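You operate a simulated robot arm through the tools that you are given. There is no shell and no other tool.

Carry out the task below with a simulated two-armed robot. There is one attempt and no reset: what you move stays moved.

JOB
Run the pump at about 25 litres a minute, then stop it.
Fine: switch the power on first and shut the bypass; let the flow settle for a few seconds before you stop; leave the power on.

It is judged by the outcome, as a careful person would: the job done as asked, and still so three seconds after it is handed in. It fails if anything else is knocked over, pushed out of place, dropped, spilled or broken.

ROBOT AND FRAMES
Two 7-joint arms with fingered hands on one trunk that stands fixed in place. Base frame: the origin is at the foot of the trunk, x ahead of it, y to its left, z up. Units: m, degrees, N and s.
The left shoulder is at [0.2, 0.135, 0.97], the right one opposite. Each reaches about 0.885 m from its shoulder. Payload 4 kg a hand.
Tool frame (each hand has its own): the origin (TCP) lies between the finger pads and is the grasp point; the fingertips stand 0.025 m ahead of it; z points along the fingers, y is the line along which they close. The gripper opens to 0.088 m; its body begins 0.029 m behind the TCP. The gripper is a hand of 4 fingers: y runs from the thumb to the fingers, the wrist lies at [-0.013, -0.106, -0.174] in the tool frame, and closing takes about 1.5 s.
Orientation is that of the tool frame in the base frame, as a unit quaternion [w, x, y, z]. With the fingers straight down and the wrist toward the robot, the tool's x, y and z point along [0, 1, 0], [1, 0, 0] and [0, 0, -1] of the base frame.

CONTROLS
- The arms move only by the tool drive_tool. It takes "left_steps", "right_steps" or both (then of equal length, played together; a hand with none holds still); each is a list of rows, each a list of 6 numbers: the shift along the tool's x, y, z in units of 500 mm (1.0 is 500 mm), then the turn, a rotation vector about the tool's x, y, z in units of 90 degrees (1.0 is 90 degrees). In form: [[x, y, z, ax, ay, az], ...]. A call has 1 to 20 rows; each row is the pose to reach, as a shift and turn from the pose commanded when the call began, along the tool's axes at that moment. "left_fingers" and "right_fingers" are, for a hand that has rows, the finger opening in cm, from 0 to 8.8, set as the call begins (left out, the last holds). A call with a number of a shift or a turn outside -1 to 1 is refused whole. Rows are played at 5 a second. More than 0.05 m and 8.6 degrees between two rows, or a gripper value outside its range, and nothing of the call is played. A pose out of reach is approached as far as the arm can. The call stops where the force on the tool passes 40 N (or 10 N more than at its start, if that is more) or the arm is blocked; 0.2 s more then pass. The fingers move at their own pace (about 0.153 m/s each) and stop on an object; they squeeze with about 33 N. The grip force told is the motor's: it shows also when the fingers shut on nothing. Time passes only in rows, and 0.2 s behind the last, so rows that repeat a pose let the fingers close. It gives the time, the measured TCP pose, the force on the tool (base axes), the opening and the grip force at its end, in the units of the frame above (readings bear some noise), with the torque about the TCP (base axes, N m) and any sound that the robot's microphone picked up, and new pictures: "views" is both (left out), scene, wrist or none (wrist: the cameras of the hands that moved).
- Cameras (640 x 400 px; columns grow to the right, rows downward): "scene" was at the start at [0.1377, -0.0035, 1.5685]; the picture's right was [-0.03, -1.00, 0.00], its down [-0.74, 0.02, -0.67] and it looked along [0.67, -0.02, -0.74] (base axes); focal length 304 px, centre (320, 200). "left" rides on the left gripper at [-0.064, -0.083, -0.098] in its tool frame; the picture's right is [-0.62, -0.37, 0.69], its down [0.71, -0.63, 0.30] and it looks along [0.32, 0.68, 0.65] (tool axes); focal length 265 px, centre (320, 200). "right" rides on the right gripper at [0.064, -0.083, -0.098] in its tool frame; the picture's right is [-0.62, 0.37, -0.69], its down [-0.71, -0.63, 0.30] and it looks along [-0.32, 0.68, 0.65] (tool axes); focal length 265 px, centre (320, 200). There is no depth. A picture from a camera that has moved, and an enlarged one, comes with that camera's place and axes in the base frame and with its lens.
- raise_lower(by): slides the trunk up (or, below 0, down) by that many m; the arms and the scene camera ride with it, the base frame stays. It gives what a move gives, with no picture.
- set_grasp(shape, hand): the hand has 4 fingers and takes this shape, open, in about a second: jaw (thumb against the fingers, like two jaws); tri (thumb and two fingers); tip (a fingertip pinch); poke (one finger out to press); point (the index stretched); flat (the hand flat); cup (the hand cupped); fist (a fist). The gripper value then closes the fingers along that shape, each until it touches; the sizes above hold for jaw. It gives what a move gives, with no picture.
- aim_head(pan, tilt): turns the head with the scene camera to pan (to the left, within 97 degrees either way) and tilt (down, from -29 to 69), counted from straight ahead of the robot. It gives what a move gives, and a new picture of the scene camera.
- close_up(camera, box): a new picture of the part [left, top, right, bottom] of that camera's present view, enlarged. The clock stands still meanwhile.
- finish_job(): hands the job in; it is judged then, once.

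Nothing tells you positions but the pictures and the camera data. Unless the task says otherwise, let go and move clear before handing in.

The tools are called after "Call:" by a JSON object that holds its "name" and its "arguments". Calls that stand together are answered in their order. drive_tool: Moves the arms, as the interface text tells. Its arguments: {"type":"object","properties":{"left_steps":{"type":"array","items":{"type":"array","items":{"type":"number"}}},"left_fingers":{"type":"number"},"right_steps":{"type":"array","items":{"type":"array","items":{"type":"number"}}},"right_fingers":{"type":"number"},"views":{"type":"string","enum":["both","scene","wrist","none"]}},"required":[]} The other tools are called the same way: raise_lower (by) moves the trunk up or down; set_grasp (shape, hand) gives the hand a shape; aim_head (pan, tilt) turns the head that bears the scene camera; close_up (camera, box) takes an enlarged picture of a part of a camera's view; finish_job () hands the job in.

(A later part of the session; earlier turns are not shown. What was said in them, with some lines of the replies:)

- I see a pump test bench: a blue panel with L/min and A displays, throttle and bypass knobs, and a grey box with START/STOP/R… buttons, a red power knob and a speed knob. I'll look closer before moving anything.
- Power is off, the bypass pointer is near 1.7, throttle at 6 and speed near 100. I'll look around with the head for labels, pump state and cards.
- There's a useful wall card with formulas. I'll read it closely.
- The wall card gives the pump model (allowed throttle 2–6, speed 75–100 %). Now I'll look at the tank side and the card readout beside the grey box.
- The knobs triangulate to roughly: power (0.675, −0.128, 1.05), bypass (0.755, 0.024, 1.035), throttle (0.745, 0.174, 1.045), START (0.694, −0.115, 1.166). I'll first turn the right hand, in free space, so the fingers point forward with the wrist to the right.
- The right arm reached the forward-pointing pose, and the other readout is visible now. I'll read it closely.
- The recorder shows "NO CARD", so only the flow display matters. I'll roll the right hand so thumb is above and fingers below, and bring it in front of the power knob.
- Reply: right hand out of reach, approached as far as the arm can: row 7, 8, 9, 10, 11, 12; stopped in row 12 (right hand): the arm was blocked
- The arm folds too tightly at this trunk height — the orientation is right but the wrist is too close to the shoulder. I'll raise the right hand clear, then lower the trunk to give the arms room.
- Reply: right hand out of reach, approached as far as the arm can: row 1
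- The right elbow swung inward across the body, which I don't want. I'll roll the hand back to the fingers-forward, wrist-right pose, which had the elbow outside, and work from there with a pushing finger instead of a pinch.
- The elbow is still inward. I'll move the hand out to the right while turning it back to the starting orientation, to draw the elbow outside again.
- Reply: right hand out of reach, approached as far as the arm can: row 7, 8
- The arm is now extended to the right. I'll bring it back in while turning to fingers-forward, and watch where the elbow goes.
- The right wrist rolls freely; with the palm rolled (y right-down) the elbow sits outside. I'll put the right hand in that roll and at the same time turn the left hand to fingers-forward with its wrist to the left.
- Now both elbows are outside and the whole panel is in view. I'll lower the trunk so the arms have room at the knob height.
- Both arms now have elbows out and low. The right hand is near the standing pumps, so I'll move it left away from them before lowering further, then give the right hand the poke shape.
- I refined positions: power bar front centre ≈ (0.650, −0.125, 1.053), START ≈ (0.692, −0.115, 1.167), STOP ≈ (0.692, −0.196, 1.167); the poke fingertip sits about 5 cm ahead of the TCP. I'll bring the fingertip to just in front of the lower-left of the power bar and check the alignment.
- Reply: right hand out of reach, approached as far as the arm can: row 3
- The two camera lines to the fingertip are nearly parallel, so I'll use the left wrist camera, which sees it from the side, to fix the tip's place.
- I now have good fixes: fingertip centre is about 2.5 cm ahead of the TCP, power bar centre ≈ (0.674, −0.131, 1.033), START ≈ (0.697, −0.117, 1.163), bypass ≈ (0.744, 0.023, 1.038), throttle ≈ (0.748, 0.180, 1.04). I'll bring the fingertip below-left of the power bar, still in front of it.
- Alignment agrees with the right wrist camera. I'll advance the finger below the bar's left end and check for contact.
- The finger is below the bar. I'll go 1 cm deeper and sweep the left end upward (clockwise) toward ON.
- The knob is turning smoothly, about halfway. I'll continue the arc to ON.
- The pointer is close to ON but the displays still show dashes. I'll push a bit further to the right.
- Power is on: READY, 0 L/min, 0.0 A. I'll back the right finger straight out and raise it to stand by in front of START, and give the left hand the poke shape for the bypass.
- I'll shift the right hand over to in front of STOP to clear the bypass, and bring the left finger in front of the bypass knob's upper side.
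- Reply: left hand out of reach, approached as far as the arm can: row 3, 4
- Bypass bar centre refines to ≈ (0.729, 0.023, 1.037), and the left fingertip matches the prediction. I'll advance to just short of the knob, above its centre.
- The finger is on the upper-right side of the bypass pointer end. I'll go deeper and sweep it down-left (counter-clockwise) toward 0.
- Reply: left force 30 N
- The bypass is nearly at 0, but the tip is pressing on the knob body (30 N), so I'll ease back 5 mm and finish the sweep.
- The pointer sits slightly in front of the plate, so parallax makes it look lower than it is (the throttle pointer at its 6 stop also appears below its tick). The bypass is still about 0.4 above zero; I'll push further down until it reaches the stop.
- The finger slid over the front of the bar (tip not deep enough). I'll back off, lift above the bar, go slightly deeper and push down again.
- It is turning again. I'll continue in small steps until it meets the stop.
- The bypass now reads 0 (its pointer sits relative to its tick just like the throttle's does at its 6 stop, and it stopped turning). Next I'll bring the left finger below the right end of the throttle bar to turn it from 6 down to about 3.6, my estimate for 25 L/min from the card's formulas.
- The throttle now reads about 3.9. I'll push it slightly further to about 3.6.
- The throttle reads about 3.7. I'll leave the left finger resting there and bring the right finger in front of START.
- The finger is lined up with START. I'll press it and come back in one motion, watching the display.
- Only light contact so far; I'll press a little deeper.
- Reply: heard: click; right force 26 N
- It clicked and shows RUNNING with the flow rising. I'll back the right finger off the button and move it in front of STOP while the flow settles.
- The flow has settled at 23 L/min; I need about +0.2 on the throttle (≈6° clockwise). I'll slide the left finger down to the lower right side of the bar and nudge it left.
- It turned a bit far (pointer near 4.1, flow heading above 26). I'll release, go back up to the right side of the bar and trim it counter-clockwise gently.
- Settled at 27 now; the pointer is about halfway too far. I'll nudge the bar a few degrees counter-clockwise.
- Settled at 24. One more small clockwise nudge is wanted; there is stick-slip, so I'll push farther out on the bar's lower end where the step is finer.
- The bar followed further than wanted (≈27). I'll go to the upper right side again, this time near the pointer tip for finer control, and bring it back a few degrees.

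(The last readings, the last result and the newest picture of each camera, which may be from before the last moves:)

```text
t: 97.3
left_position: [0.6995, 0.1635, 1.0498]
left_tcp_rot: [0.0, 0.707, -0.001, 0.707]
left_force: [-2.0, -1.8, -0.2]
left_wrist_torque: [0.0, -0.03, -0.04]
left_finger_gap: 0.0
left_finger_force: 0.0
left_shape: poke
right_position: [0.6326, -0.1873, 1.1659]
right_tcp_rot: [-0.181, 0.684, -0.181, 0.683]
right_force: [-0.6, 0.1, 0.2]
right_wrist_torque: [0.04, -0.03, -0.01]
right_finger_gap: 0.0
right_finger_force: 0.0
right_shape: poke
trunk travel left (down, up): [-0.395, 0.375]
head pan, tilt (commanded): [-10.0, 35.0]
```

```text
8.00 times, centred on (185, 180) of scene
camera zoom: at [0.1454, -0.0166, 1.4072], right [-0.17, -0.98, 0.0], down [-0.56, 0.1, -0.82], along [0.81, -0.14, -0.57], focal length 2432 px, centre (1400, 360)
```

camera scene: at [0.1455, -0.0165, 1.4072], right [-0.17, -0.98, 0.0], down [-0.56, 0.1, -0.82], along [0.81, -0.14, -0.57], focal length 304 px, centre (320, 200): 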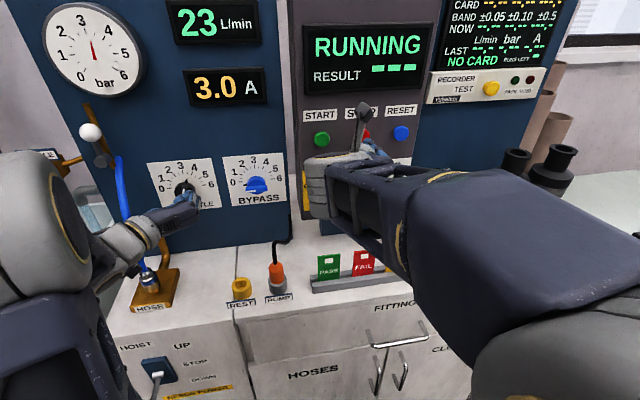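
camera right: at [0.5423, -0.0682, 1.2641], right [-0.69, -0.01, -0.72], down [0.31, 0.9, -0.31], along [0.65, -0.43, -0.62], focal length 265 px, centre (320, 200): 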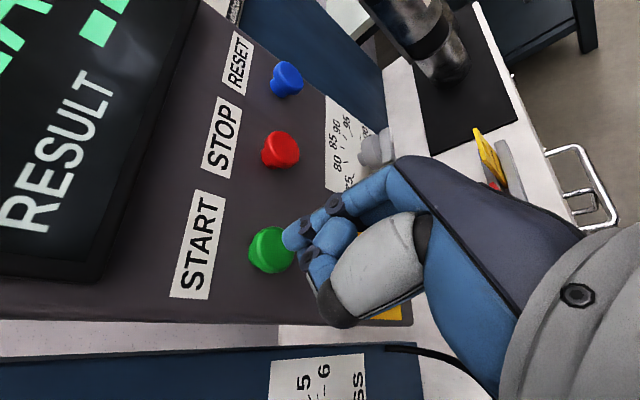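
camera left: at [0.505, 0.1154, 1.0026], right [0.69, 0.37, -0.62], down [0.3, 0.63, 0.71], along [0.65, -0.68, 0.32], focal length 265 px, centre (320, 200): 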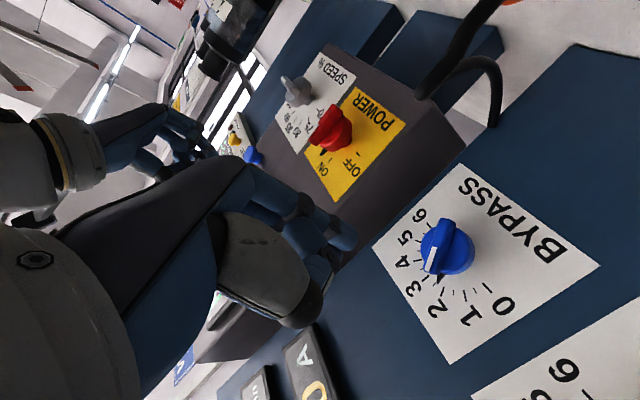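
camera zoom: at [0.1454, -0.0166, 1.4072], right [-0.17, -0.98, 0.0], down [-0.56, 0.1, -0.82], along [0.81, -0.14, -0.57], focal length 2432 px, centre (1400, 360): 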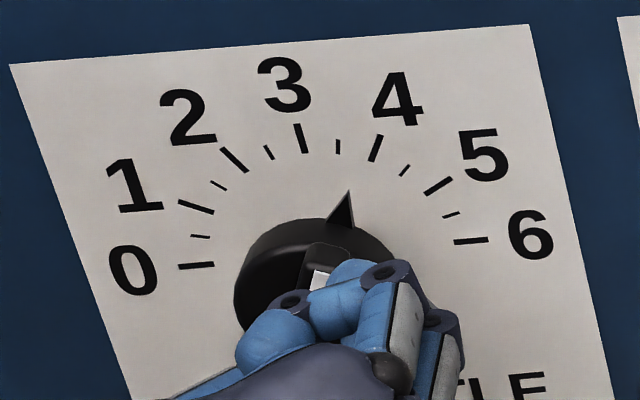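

The pointer is right at my target. I'll back the finger off and let the flow settle.

Call:
{"name": "drive_tool", "arguments": {"left_steps": [[-0.002, 0.004, 0, 0, 0, 0], [-0.004, 0.008, 0, 0, 0, 0], [-0.004, 0.008, 0, 0, 0, 0], [-0.004, 0.008, 0, 0, 0, 0], [-0.004, 0.008, 0, 0, 0, 0], [-0.004, 0.008, 0, 0, 0, 0], [-0.004, 0.008, 0, 0, 0, 0], [-0.004, 0.008, 0, 0, 0, 0], [-0.004, 0.008, 0, 0, 0, 0], [-0.004, 0.008, 0, 0, 0, 0], [-0.004, 0.008, 0, 0, 0, 0], [-0.004, 0.008, 0, 0, 0, 0], [-0.004, 0.008, 0, 0, 0, 0], [-0.004, 0.008, 0, 0, 0, 0], [-0.004, 0.008, 0, 0, 0, 0]], "views": "none"}}

Call:
{"name": "close_up", "arguments": {"camera": "scene", "box": [140, 0, 300, 225]}}

Call:
{"name": "close_up", "arguments": {"camera": "scene", "box": [160, 155, 210, 205]}}

Call:
{"name": "close_up", "arguments": {"camera": "right", "box": [160, 150, 360, 300]}}

```text
t: 100.5
left_position: [0.701, 0.1592, 1.0483]
left_tcp_rot: [0.0, 0.707, 0.0, 0.708]
left_force: [-0.9, 0.2, -0.2]
left_wrist_torque: [-0.03, -0.01, -0.04]
left_finger_gap: 0.0003
left_finger_force: 0.0
left_shape: poke
right_position: [0.6329, -0.1879, 1.1657]
right_tcp_rot: [-0.182, 0.683, -0.183, 0.683]
right_force: [0.5, 0.6, 0.9]
right_wrist_torque: [0.0, -0.01, 0.04]
right_finger_gap: 0.0002
right_finger_force: 0.0
right_shape: poke
trunk travel left (down, up): [-0.395, 0.375]
head pan, tilt (commanded): [-10.0, 35.0]
```

```text
1.78 times, centred on (220, 112) of scene
camera zoom: at [0.1455, -0.0165, 1.4072], right [-0.17, -0.98, 0.0], down [-0.56, 0.1, -0.82], along [0.81, -0.14, -0.57], focal length 540 px, centre (498, 356)
```

zoom: 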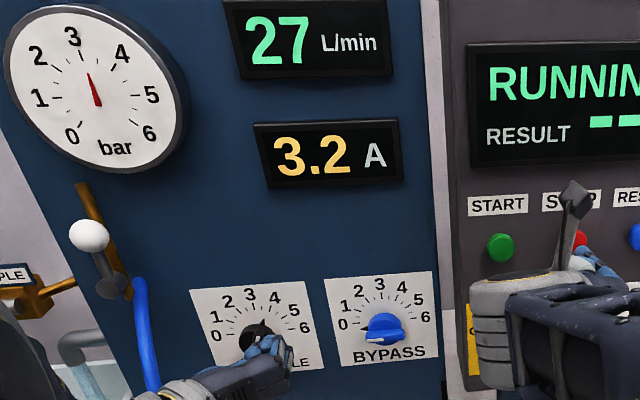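

```text
8.00 times, centred on (185, 180) of scene
camera zoom: at [0.1455, -0.0165, 1.4072], right [-0.17, -0.98, 0.0], down [-0.56, 0.1, -0.82], along [0.81, -0.14, -0.57], focal length 2432 px, centre (1400, 360)
```

zoom: 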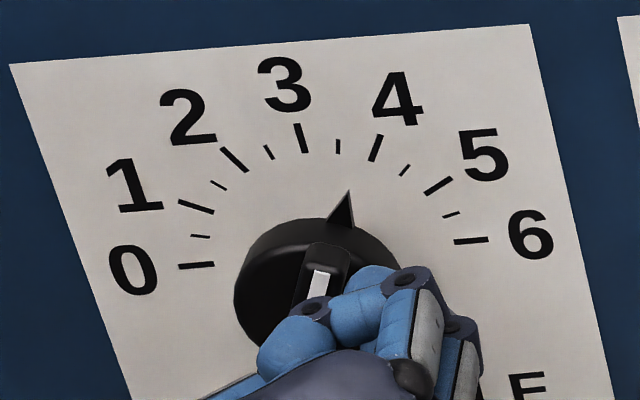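

```text
2.67 times, centred on (260, 225) of right
camera zoom: at [0.5327, -0.1474, 1.2635], right [-0.69, -0.01, -0.72], down [0.31, 0.9, -0.31], along [0.65, -0.43, -0.62], focal length 708 px, centre (480, 133)
```

zoom: 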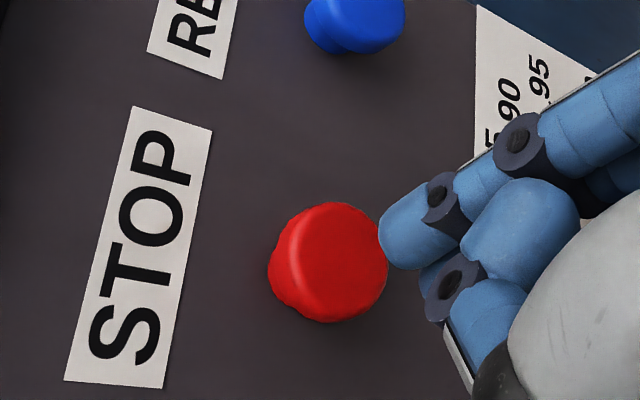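

Call:
{"name": "drive_tool", "arguments": {"left_steps": [[0, 0, 0, 0, 0, 0], [0, 0, 0, 0, 0, 0], [0, 0, 0, 0, 0, 0], [0, 0, 0, 0, 0, 0], [0, 0, 0, 0, 0, 0], [0, 0, 0, 0, 0, 0], [0, 0, 0, 0, 0, 0], [0, 0, 0, 0, 0, 0], [0, 0, 0, 0, 0, 0], [0, 0, 0, 0, 0, 0]], "views": "none"}}

Call:
{"name": "close_up", "arguments": {"camera": "scene", "box": [140, 0, 300, 225]}}

Call:
{"name": "close_up", "arguments": {"camera": "scene", "box": [165, 160, 205, 195]}}

```text
t: 102.7
left_position: [0.7002, 0.1596, 1.0476]
left_tcp_rot: [-0.001, 0.708, 0.0, 0.707]
left_force: [0.3, -0.1, 0.0]
left_wrist_torque: [0.01, 0.0, 0.03]
left_finger_gap: 0.0
left_finger_force: 0.1
left_shape: poke
right_position: [0.6326, -0.1877, 1.1648]
right_tcp_rot: [-0.181, 0.684, -0.183, 0.683]
right_force: [0.3, 0.0, 0.0]
right_wrist_torque: [-0.02, -0.02, 0.01]
right_finger_gap: 0.0
right_finger_force: 0.1
right_shape: poke
trunk travel left (down, up): [-0.395, 0.375]
head pan, tilt (commanded): [-10.0, 35.0]
```

```text
1.78 times, centred on (220, 112) of scene
camera zoom: at [0.1455, -0.0165, 1.4072], right [-0.17, -0.98, 0.0], down [-0.56, 0.1, -0.82], along [0.81, -0.14, -0.57], focal length 540 px, centre (498, 356)
```

zoom: 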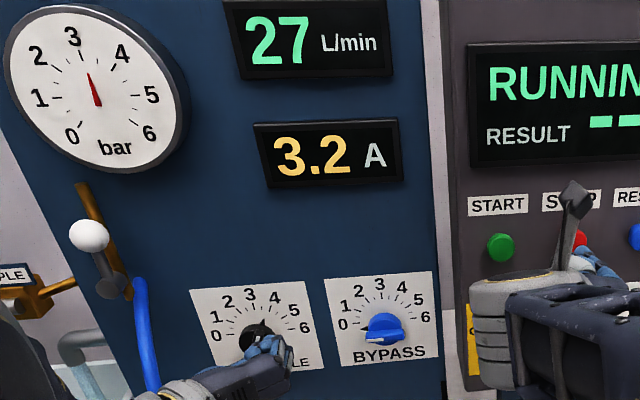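

```text
11.43 times, centred on (185, 178) of scene
camera zoom: at [0.1455, -0.0165, 1.4072], right [-0.17, -0.98, 0.0], down [-0.56, 0.1, -0.82], along [0.81, -0.14, -0.57], focal length 3474 px, centre (1863, 457)
```

zoom: 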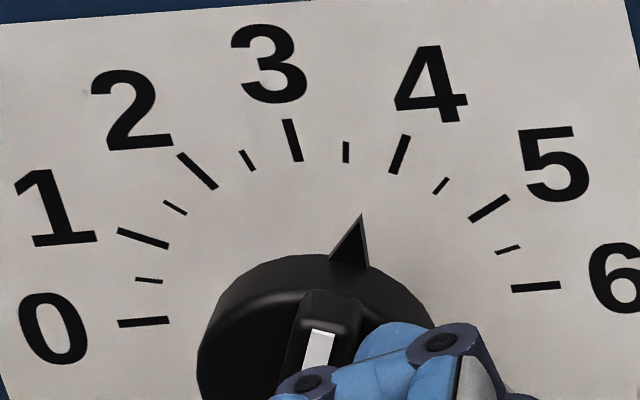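

Call:
{"name": "drive_tool", "arguments": {"left_steps": [[0, 0, 0, 0, 0, 0], [0, 0, 0, 0, 0, 0], [0, 0, 0, 0, 0, 0], [0, 0, 0, 0, 0, 0]], "views": "none"}}

Call:
{"name": "close_up", "arguments": {"camera": "scene", "box": [30, 0, 300, 110]}}

Call:
{"name": "close_up", "arguments": {"camera": "scene", "box": [430, 0, 560, 110]}}

Call:
{"name": "close_up", "arguments": {"camera": "right", "box": [0, 0, 640, 400]}}

```text
t: 103.7
left_position: [0.6991, 0.1593, 1.0471]
left_tcp_rot: [0.001, 0.707, 0.0, 0.707]
left_force: [0.3, 0.5, 0.5]
left_wrist_torque: [0.02, -0.01, -0.01]
left_finger_gap: 0.0
left_finger_force: 0.1
left_shape: poke
right_position: [0.6321, -0.1871, 1.1667]
right_tcp_rot: [-0.181, 0.684, -0.182, 0.683]
right_force: [-0.2, -0.8, -1.1]
right_wrist_torque: [-0.02, 0.01, 0.02]
right_finger_gap: 0.0001
right_finger_force: 0.0
right_shape: poke
trunk travel left (down, up): [-0.395, 0.375]
head pan, tilt (commanded): [-10.0, 35.0]
```

```text
2.37 times, centred on (165, 55) of scene
camera zoom: at [0.1455, -0.0165, 1.4072], right [-0.17, -0.98, 0.0], down [-0.56, 0.1, -0.82], along [0.81, -0.14, -0.57], focal length 721 px, centre (687, 544)
```

zoom: 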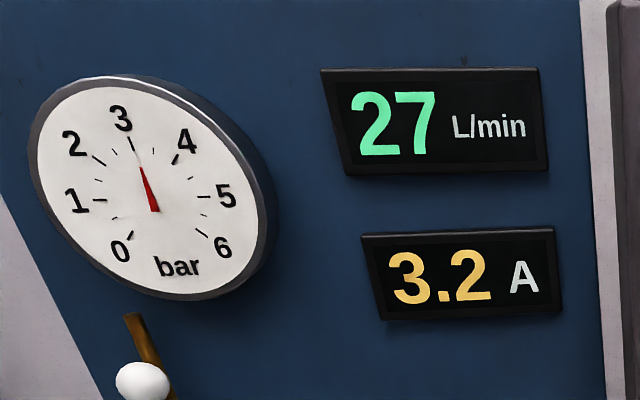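

```text
3.64 times, centred on (495, 55) of scene
camera zoom: at [0.1455, -0.0165, 1.4072], right [-0.17, -0.98, 0.0], down [-0.56, 0.1, -0.82], along [0.81, -0.14, -0.57], focal length 1106 px, centre (-316, 727)
```

zoom: 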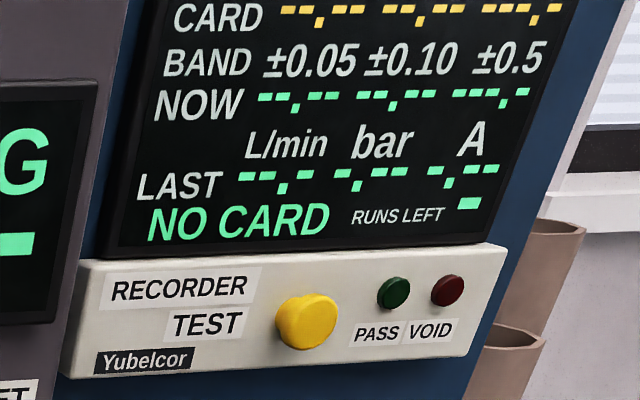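

```text
1.00 times, centred on (320, 200) of right (not enlarged: the box is as wide or as high as the picture)
camera zoom: at [0.5327, -0.1474, 1.2635], right [-0.69, -0.01, -0.72], down [0.31, 0.9, -0.31], along [0.65, -0.43, -0.62], focal length 265 px, centre (320, 200)
```

zoom: 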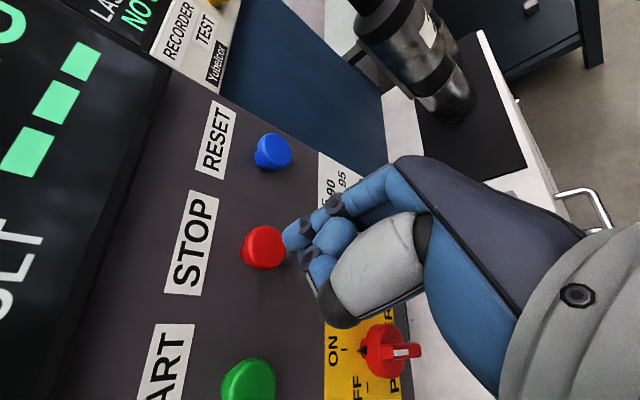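

The pointer looks right for ~25 but the display holds 27, so I'll trust the display and nudge the throttle slightly further counter-clockwise, checking the flow.

Call:
{"name": "drive_tool", "arguments": {"left_steps": [[0.002, -0.004, 0, 0, 0, 0], [0.004, -0.008, 0, 0, 0, 0], [0.0046, -0.0092, 0, 0, 0, 0], [0.0046, -0.0092, 0, 0, 0, 0], [0.0046, -0.0092, 0, 0, 0, 0], [0.0046, -0.0092, 0, 0, 0, 0], [0.0046, -0.0092, 0, 0, 0, 0], [0.0046, -0.0092, 0, 0, 0, 0], [0.0046, -0.0092, 0, 0, 0, 0], [0.0046, -0.0092, 0, 0, 0, 0]], "views": "none"}}

Call:
{"name": "close_up", "arguments": {"camera": "scene", "box": [165, 160, 205, 195]}}

Call:
{"name": "close_up", "arguments": {"camera": "scene", "box": [140, 0, 300, 225]}}

```text
t: 105.9
left_position: [0.6996, 0.1636, 1.0498]
left_tcp_rot: [-0.001, 0.706, 0.0, 0.708]
left_force: [0.7, -0.4, 0.4]
left_wrist_torque: [0.02, -0.01, -0.04]
left_finger_gap: 0.0
left_finger_force: 0.0
left_shape: poke
right_position: [0.6319, -0.1875, 1.166]
right_tcp_rot: [-0.181, 0.683, -0.182, 0.684]
right_force: [0.4, 0.7, 0.5]
right_wrist_torque: [0.01, 0.02, -0.02]
right_finger_gap: 0.0
right_finger_force: 0.0
right_shape: poke
trunk travel left (down, up): [-0.395, 0.375]
head pan, tilt (commanded): [-10.0, 35.0]
```

```text
11.43 times, centred on (185, 178) of scene
camera zoom: at [0.1455, -0.0165, 1.4072], right [-0.17, -0.98, 0.0], down [-0.56, 0.1, -0.82], along [0.81, -0.14, -0.57], focal length 3474 px, centre (1863, 457)
```

zoom: 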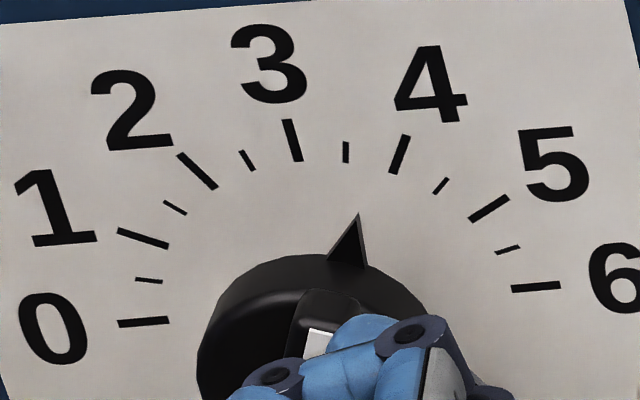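

```text
1.78 times, centred on (220, 112) of scene
camera zoom: at [0.1455, -0.0165, 1.4072], right [-0.17, -0.98, 0.0], down [-0.56, 0.1, -0.82], along [0.81, -0.14, -0.57], focal length 540 px, centre (498, 356)
```

zoom: 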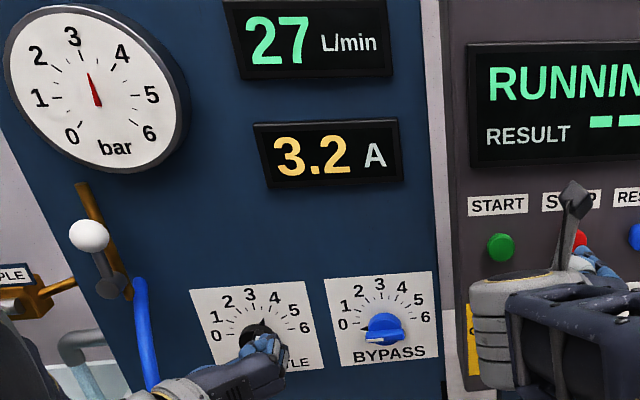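

Call:
{"name": "drive_tool", "arguments": {"left_steps": [[0.0004, -0.001, 0, 0, 0, 0], [0.0004, -0.001, 0, 0, 0, 0], [0.0004, -0.001, 0, 0, 0, 0], [0.0004, -0.001, 0, 0, 0, 0], [0.0004, -0.001, 0, 0, 0, 0], [0.0004, -0.001, 0, 0, 0, 0]], "views": "none"}}

Call:
{"name": "close_up", "arguments": {"camera": "scene", "box": [165, 160, 205, 195]}}

Call:
{"name": "close_up", "arguments": {"camera": "scene", "box": [140, 0, 300, 225]}}

```text
t: 107.3
left_position: [0.6993, 0.1639, 1.0504]
left_tcp_rot: [0.0, 0.708, 0.0, 0.707]
left_force: [0.4, -0.7, -0.6]
left_wrist_torque: [0.0, 0.03, -0.02]
left_finger_gap: 0.0003
left_finger_force: 0.1
left_shape: poke
right_position: [0.6322, -0.1882, 1.1662]
right_tcp_rot: [-0.182, 0.684, -0.182, 0.683]
right_force: [-0.8, 0.6, -0.7]
right_wrist_torque: [0.01, 0.01, 0.0]
right_finger_gap: 0.0002
right_finger_force: 0.0
right_shape: poke
trunk travel left (down, up): [-0.395, 0.375]
head pan, tilt (commanded): [-10.0, 35.0]
```

```text
11.43 times, centred on (185, 178) of scene
camera zoom: at [0.1455, -0.0165, 1.4072], right [-0.17, -0.98, 0.0], down [-0.56, 0.1, -0.82], along [0.81, -0.14, -0.57], focal length 3474 px, centre (1863, 457)
```

zoom: 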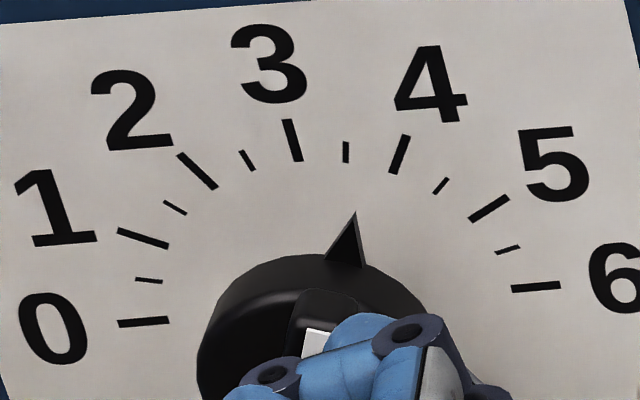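

```text
1.78 times, centred on (220, 112) of scene
camera zoom: at [0.1455, -0.0165, 1.4072], right [-0.17, -0.98, 0.0], down [-0.56, 0.1, -0.82], along [0.81, -0.14, -0.57], focal length 540 px, centre (498, 356)
```

zoom: 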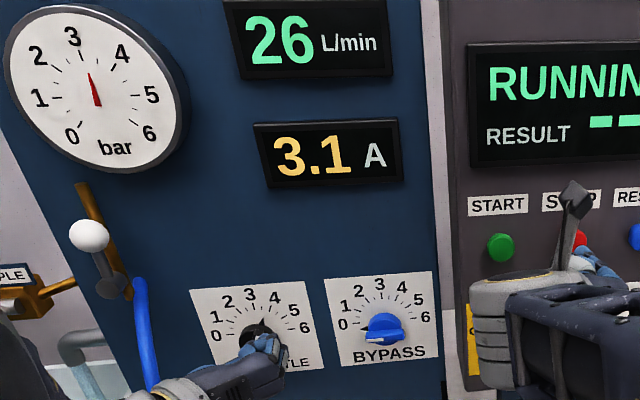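

Call:
{"name": "drive_tool", "arguments": {"left_steps": [[0, 0, 0, 0, 0, 0], [0, 0, 0, 0, 0, 0], [0, 0, 0, 0, 0, 0], [0, 0, 0, 0, 0, 0], [0, 0, 0, 0, 0, 0], [0, 0, 0, 0, 0, 0], [0, 0, 0, 0, 0, 0], [0, 0, 0, 0, 0, 0], [0, 0, 0, 0, 0, 0], [0, 0, 0, 0, 0, 0]], "views": "none"}}

Call:
{"name": "close_up", "arguments": {"camera": "scene", "box": [140, 0, 300, 225]}}

Call:
{"name": "close_up", "arguments": {"camera": "scene", "box": [165, 160, 205, 195]}}

```text
t: 109.5
left_position: [0.6995, 0.1648, 1.0506]
left_tcp_rot: [-0.001, 0.707, 0.001, 0.707]
left_force: [-0.3, -0.7, 0.3]
left_wrist_torque: [0.0, 0.0, -0.01]
left_finger_gap: 0.0001
left_finger_force: 0.0
left_shape: poke
right_position: [0.6333, -0.188, 1.1662]
right_tcp_rot: [-0.181, 0.683, -0.182, 0.683]
right_force: [-0.3, 0.2, 0.5]
right_wrist_torque: [0.0, -0.01, 0.01]
right_finger_gap: 0.0
right_finger_force: 0.1
right_shape: poke
trunk travel left (down, up): [-0.395, 0.375]
head pan, tilt (commanded): [-10.0, 35.0]
```

```text
1.78 times, centred on (220, 112) of scene
camera zoom: at [0.1455, -0.0165, 1.4072], right [-0.17, -0.98, 0.0], down [-0.56, 0.1, -0.82], along [0.81, -0.14, -0.57], focal length 540 px, centre (498, 356)
```

zoom: 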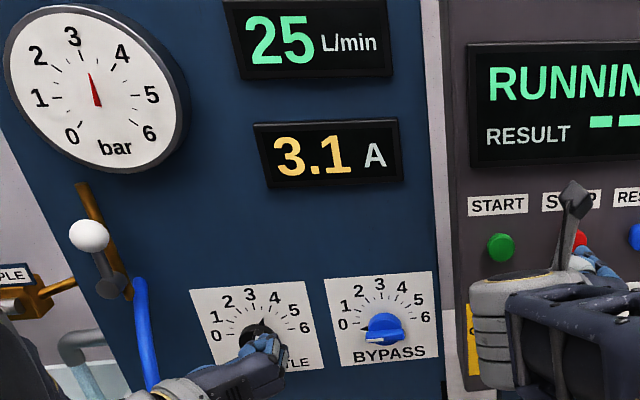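

```text
11.43 times, centred on (185, 178) of scene
camera zoom: at [0.1455, -0.0165, 1.4072], right [-0.17, -0.98, 0.0], down [-0.56, 0.1, -0.82], along [0.81, -0.14, -0.57], focal length 3474 px, centre (1863, 457)
```

zoom: 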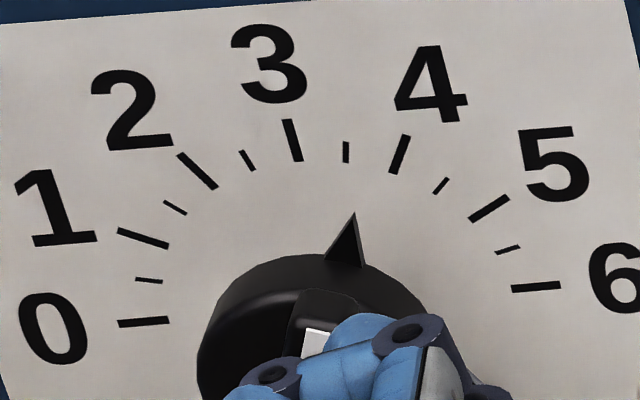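

25 L/min now. I'll ease the left finger away from the throttle and hold a few seconds to confirm it stays settled.

Call:
{"name": "drive_tool", "arguments": {"left_steps": [[-0.002, 0.004, 0, 0, 0, 0], [-0.004, 0.009, 0, 0, 0, 0], [-0.004, 0.01, -0.04, 0, 0, 0], [-0.004, 0.01, -0.1, 0, 0, 0], [-0.004, 0.01, -0.14, 0, 0, 0], [-0.004, 0.01, -0.14, 0, 0, 0], [-0.004, 0.01, -0.14, 0, 0, 0], [-0.004, 0.01, -0.14, 0, 0, 0], [-0.004, 0.01, -0.14, 0, 0, 0], [-0.004, 0.01, -0.14, 0, 0, 0], [-0.004, 0.01, -0.14, 0, 0, 0], [-0.004, 0.01, -0.14, 0, 0, 0], [-0.004, 0.01, -0.14, 0, 0, 0], [-0.004, 0.01, -0.14, 0, 0, 0], [-0.004, 0.01, -0.14, 0, 0, 0], [-0.004, 0.01, -0.14, 0, 0, 0], [-0.004, 0.01, -0.14, 0, 0, 0], [-0.004, 0.01, -0.14, 0, 0, 0]], "views": "none"}}

Call:
{"name": "close_up", "arguments": {"camera": "scene", "box": [140, 0, 300, 225]}}

Call:
{"name": "close_up", "arguments": {"camera": "scene", "box": [150, 150, 290, 215]}}

Call:
{"name": "close_up", "arguments": {"camera": "right", "box": [160, 150, 440, 360]}}

```text
t: 113.3
left_position: [0.6297, 0.1598, 1.0484]
left_tcp_rot: [-0.001, 0.707, 0.0, 0.707]
left_force: [-0.1, -0.7, -0.2]
left_wrist_torque: [0.0, -0.01, 0.01]
left_finger_gap: 0.0
left_finger_force: 0.1
left_shape: poke
right_position: [0.632, -0.1881, 1.1654]
right_tcp_rot: [-0.181, 0.684, -0.182, 0.683]
right_force: [-0.4, -0.1, -0.3]
right_wrist_torque: [0.01, -0.02, 0.0]
right_finger_gap: 0.0
right_finger_force: 0.1
right_shape: poke
trunk travel left (down, up): [-0.395, 0.375]
head pan, tilt (commanded): [-10.0, 35.0]
```

```text
1.78 times, centred on (220, 112) of scene
camera zoom: at [0.1455, -0.0165, 1.4072], right [-0.17, -0.98, 0.0], down [-0.56, 0.1, -0.82], along [0.81, -0.14, -0.57], focal length 540 px, centre (498, 356)
```

zoom: 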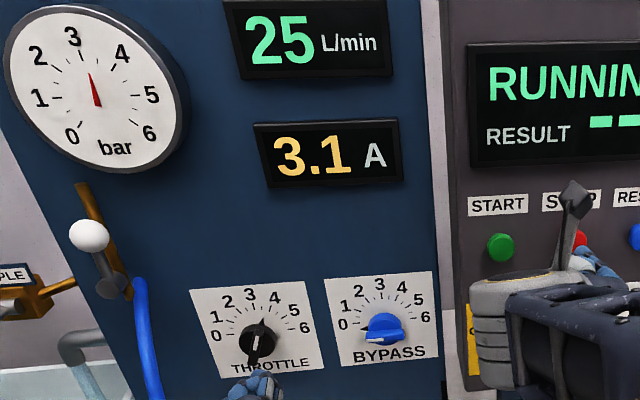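

```text
4.57 times, centred on (220, 182) of scene
camera zoom: at [0.1455, -0.0165, 1.4072], right [-0.17, -0.98, 0.0], down [-0.56, 0.1, -0.82], along [0.81, -0.14, -0.57], focal length 1390 px, centre (777, 280)
```

zoom: 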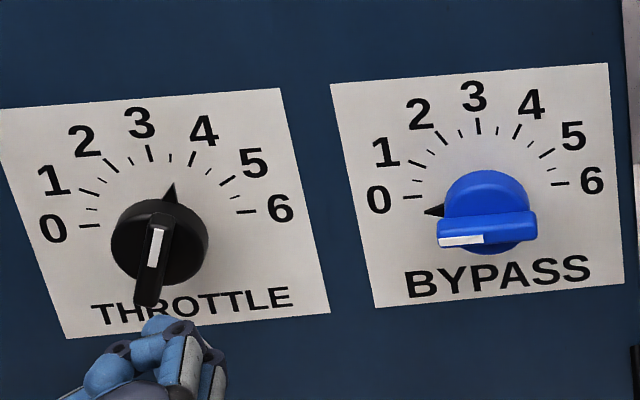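

```text
1.90 times, centred on (300, 255) of right
camera zoom: at [0.5327, -0.1474, 1.2635], right [-0.69, -0.01, -0.72], down [0.31, 0.9, -0.31], along [0.65, -0.43, -0.62], focal length 506 px, centre (358, 95)
```

zoom: 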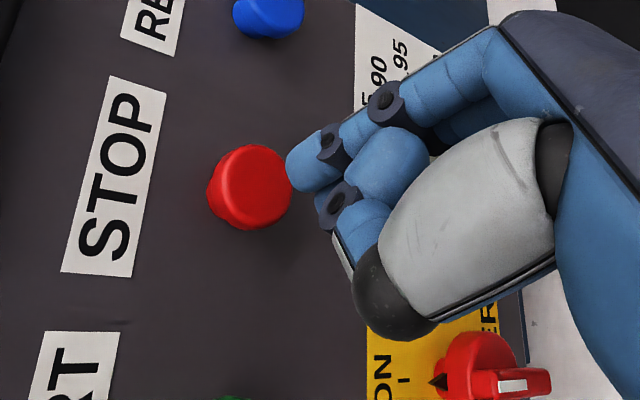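

Steady at 25 L/min for over four seconds, bypass at 0, power on. Now I'll press STOP.

Call:
{"name": "drive_tool", "arguments": {"right_steps": [[0, 0, 0.025, 0, 0, 0], [0, 0, 0.05, 0, 0, 0], [0, 0, 0.065, 0, 0, 0], [0, 0, 0.075, 0, 0, 0], [0, 0, 0.082, 0, 0, 0]], "views": "scene"}}

```text
t: 114.5
left_position: [0.6283, 0.1596, 1.0494]
left_tcp_rot: [0.001, 0.707, -0.001, 0.708]
left_force: [-0.4, -0.9, 0.2]
left_wrist_torque: [-0.02, 0.02, 0.01]
left_finger_gap: 0.0001
left_finger_force: 0.1
left_shape: poke
right_position: [0.6715, -0.1881, 1.1653]
right_tcp_rot: [-0.18, 0.684, -0.184, 0.682]
right_force: [-34.3, 2.8, -3.8]
right_wrist_torque: [0.0, 0.05, -0.03]
right_finger_gap: 0.0
right_finger_force: 0.1
right_shape: poke
trunk travel left (down, up): [-0.395, 0.375]
head pan, tilt (commanded): [-10.0, 35.0]
heard: click
camera scene: at [0.144, -0.0165, 1.4072], right [-0.17, -0.98, 0.0], down [-0.56, 0.1, -0.82], along [0.81, -0.14, -0.57], focal length 304 px, centre (320, 200)
```

scene: 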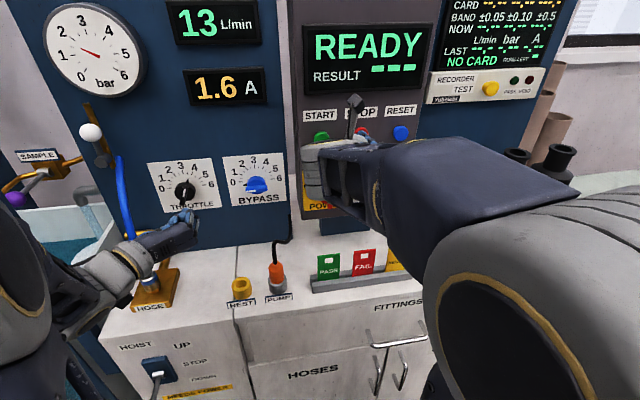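

STOP clicked: the display is back to READY and the flow is falling. I'll back both hands straight away from the panel.

Call:
{"name": "drive_tool", "arguments": {"right_steps": [[0, 0, -0.03, 0, 0, 0], [0, 0, -0.1, 0, 0, 0], [0, 0, -0.16, 0, 0, 0], [0, 0, -0.22, 0, 0, 0], [0, 0, -0.22, 0, 0, 0], [0, 0, -0.22, 0, 0, 0], [0, 0, -0.22, 0, 0, 0], [0, 0, -0.22, 0, 0, 0], [0, 0, -0.22, 0, 0, 0], [0, 0, -0.22, 0, 0, 0]], "left_steps": [[0, 0, -0.03, 0, 0, 0], [0, 0, -0.06, 0, 0, 0], [0, 0, -0.09, 0, 0, 0], [0, 0, -0.12, 0, 0, 0], [0, 0, -0.12, 0, 0, 0], [0, 0, -0.12, 0, 0, 0], [0, 0, -0.12, 0, 0, 0], [0, 0, -0.12, 0, 0, 0], [0, 0, -0.12, 0, 0, 0], [0, 0, -0.12, 0, 0, 0]], "views": "scene"}}

Call:
{"name": "close_up", "arguments": {"camera": "scene", "box": [140, 0, 440, 225]}}

Call:
{"name": "close_up", "arguments": {"camera": "left", "box": [200, 0, 560, 240]}}

Call:
{"name": "close_up", "arguments": {"camera": "right", "box": [0, 0, 640, 400]}}

```text
t: 116.7
left_position: [0.5717, 0.1604, 1.0494]
left_tcp_rot: [0.001, 0.707, -0.001, 0.707]
left_force: [0.1, 0.1, 0.5]
left_wrist_torque: [0.03, 0.02, -0.01]
left_finger_gap: 0.0
left_finger_force: 0.0
left_shape: poke
left hand out of reach, approached as far as the arm can: row 4, 5, 6, 7, 8, 9, 10
right_position: [0.5628, -0.1866, 1.1665]
right_tcp_rot: [-0.182, 0.684, -0.183, 0.683]
right_force: [-0.7, -0.1, 0.4]
right_wrist_torque: [-0.02, 0.03, -0.01]
right_finger_gap: 0.0002
right_finger_force: 0.0
right_shape: poke
trunk travel left (down, up): [-0.395, 0.375]
head pan, tilt (commanded): [-10.0, 35.0]
camera scene: at [0.1455, -0.0165, 1.4072], right [-0.17, -0.98, 0.0], down [-0.56, 0.1, -0.82], along [0.81, -0.14, -0.57], focal length 304 px, centre (320, 200)
```

scene: 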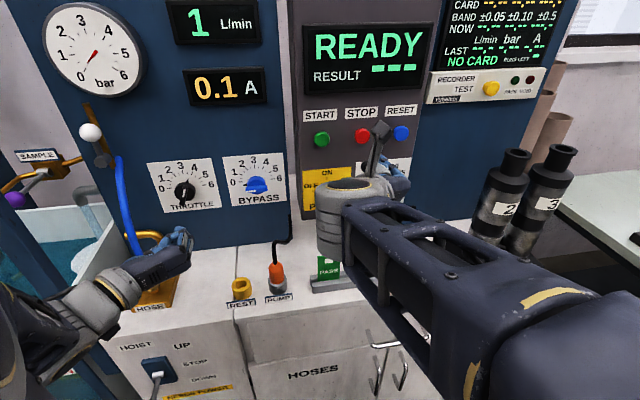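

```text
1.78 times, centred on (290, 112) of scene
camera zoom: at [0.1455, -0.0165, 1.4072], right [-0.17, -0.98, 0.0], down [-0.56, 0.1, -0.82], along [0.81, -0.14, -0.57], focal length 540 px, centre (373, 356)
```

zoom: 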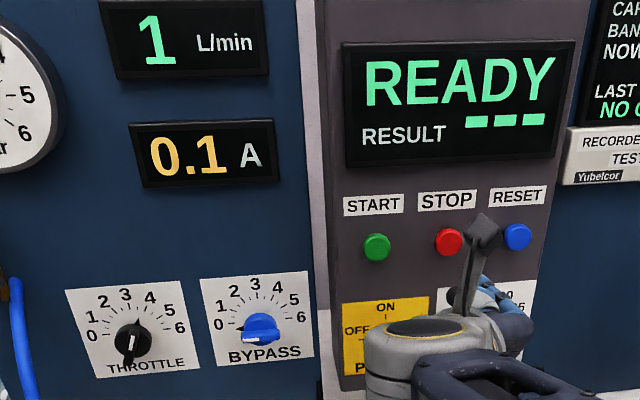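

```text
1.67 times, centred on (380, 120) of left
camera zoom: at [0.4745, 0.2444, 0.9858], right [0.69, 0.37, -0.62], down [0.31, 0.63, 0.71], along [0.65, -0.69, 0.32], focal length 442 px, centre (220, 333)
```

zoom: 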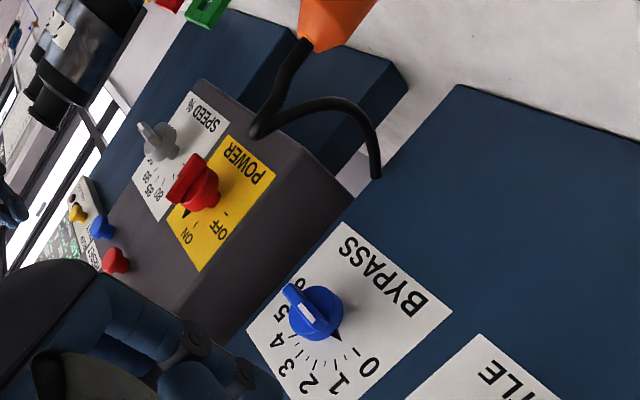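

```text
1.00 times, centred on (320, 200) of right (not enlarged: the box is as wide or as high as the picture)
camera zoom: at [0.4637, -0.1475, 1.2642], right [-0.69, -0.01, -0.72], down [0.3, 0.9, -0.31], along [0.65, -0.43, -0.62], focal length 265 px, centre (320, 200)
```

zoom: 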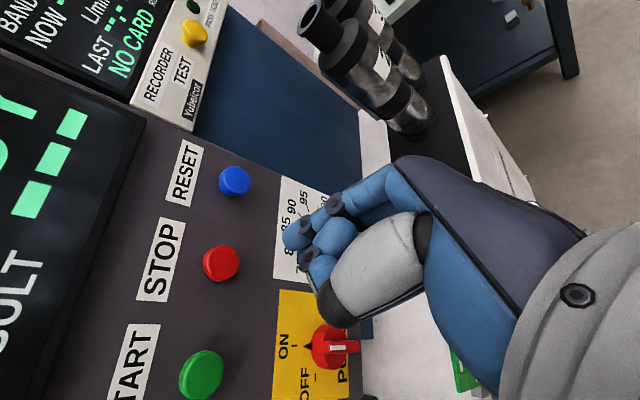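

The pump is stopped and power is still on. I'll let the flow run down to zero and take a last look before handing in.

Call:
{"name": "drive_tool", "arguments": {"right_steps": [[0, 0, 0, 0, 0, 0], [0, 0, 0, 0, 0, 0], [0, 0, 0, 0, 0, 0], [0, 0, 0, 0, 0, 0], [0, 0, 0, 0, 0, 0], [0, 0, 0, 0, 0, 0], [0, 0, 0, 0, 0, 0], [0, 0, 0, 0, 0, 0]], "views": "scene"}}

```text
t: 118.5
left_position: [0.5722, 0.1617, 1.0498]
left_tcp_rot: [0.001, 0.707, -0.001, 0.707]
left_force: [0.4, -0.4, 0.9]
left_wrist_torque: [0.0, -0.01, 0.0]
left_finger_gap: 0.0002
left_finger_force: 0.2
left_shape: poke
right_position: [0.5633, -0.1866, 1.1676]
right_tcp_rot: [-0.181, 0.684, -0.182, 0.683]
right_force: [0.3, 0.9, 0.2]
right_wrist_torque: [-0.01, -0.01, 0.01]
right_finger_gap: 0.0
right_finger_force: 0.0
right_shape: poke
trunk travel left (down, up): [-0.395, 0.375]
head pan, tilt (commanded): [-10.0, 35.0]
camera scene: at [0.1455, -0.0165, 1.4072], right [-0.17, -0.98, 0.0], down [-0.56, 0.1, -0.82], along [0.81, -0.14, -0.57], focal length 304 px, centre (320, 200)
```

scene: 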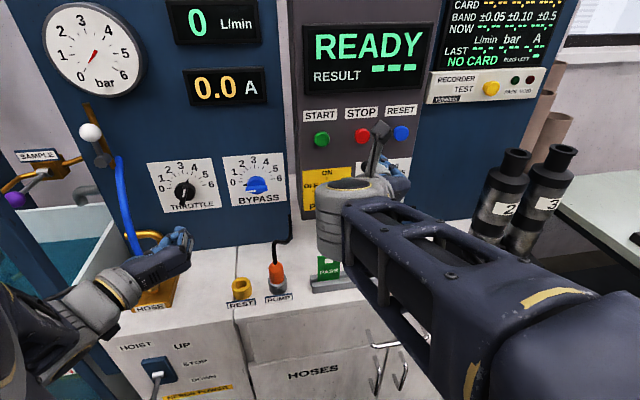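

Everything is as asked: 0 L/min, 0.0 A, READY, power on, bypass at 0, both hands clear and nothing disturbed. I'm handing the job in.

Call:
{"name": "finish_job", "arguments": {}}

```text
The job is handed in.
```

The pump ran at a steady 25 L/min for over four seconds, and I then stopped it. The job is handed in.

- **Before starting:** I switched the power on first, then turned the bypass to 0.
- **Setting the flow:** it took several throttle adjustments while the pump was running. The flow moved between 23 and 27 L/min before it settled at 25. The throttle is left at about 3.7.
- **At hand-in:** the panel showed READY, 0 L/min and 0.0 A, with the power still on. Both hands were clear of the panel, and I saw nothing knocked over or out of place.
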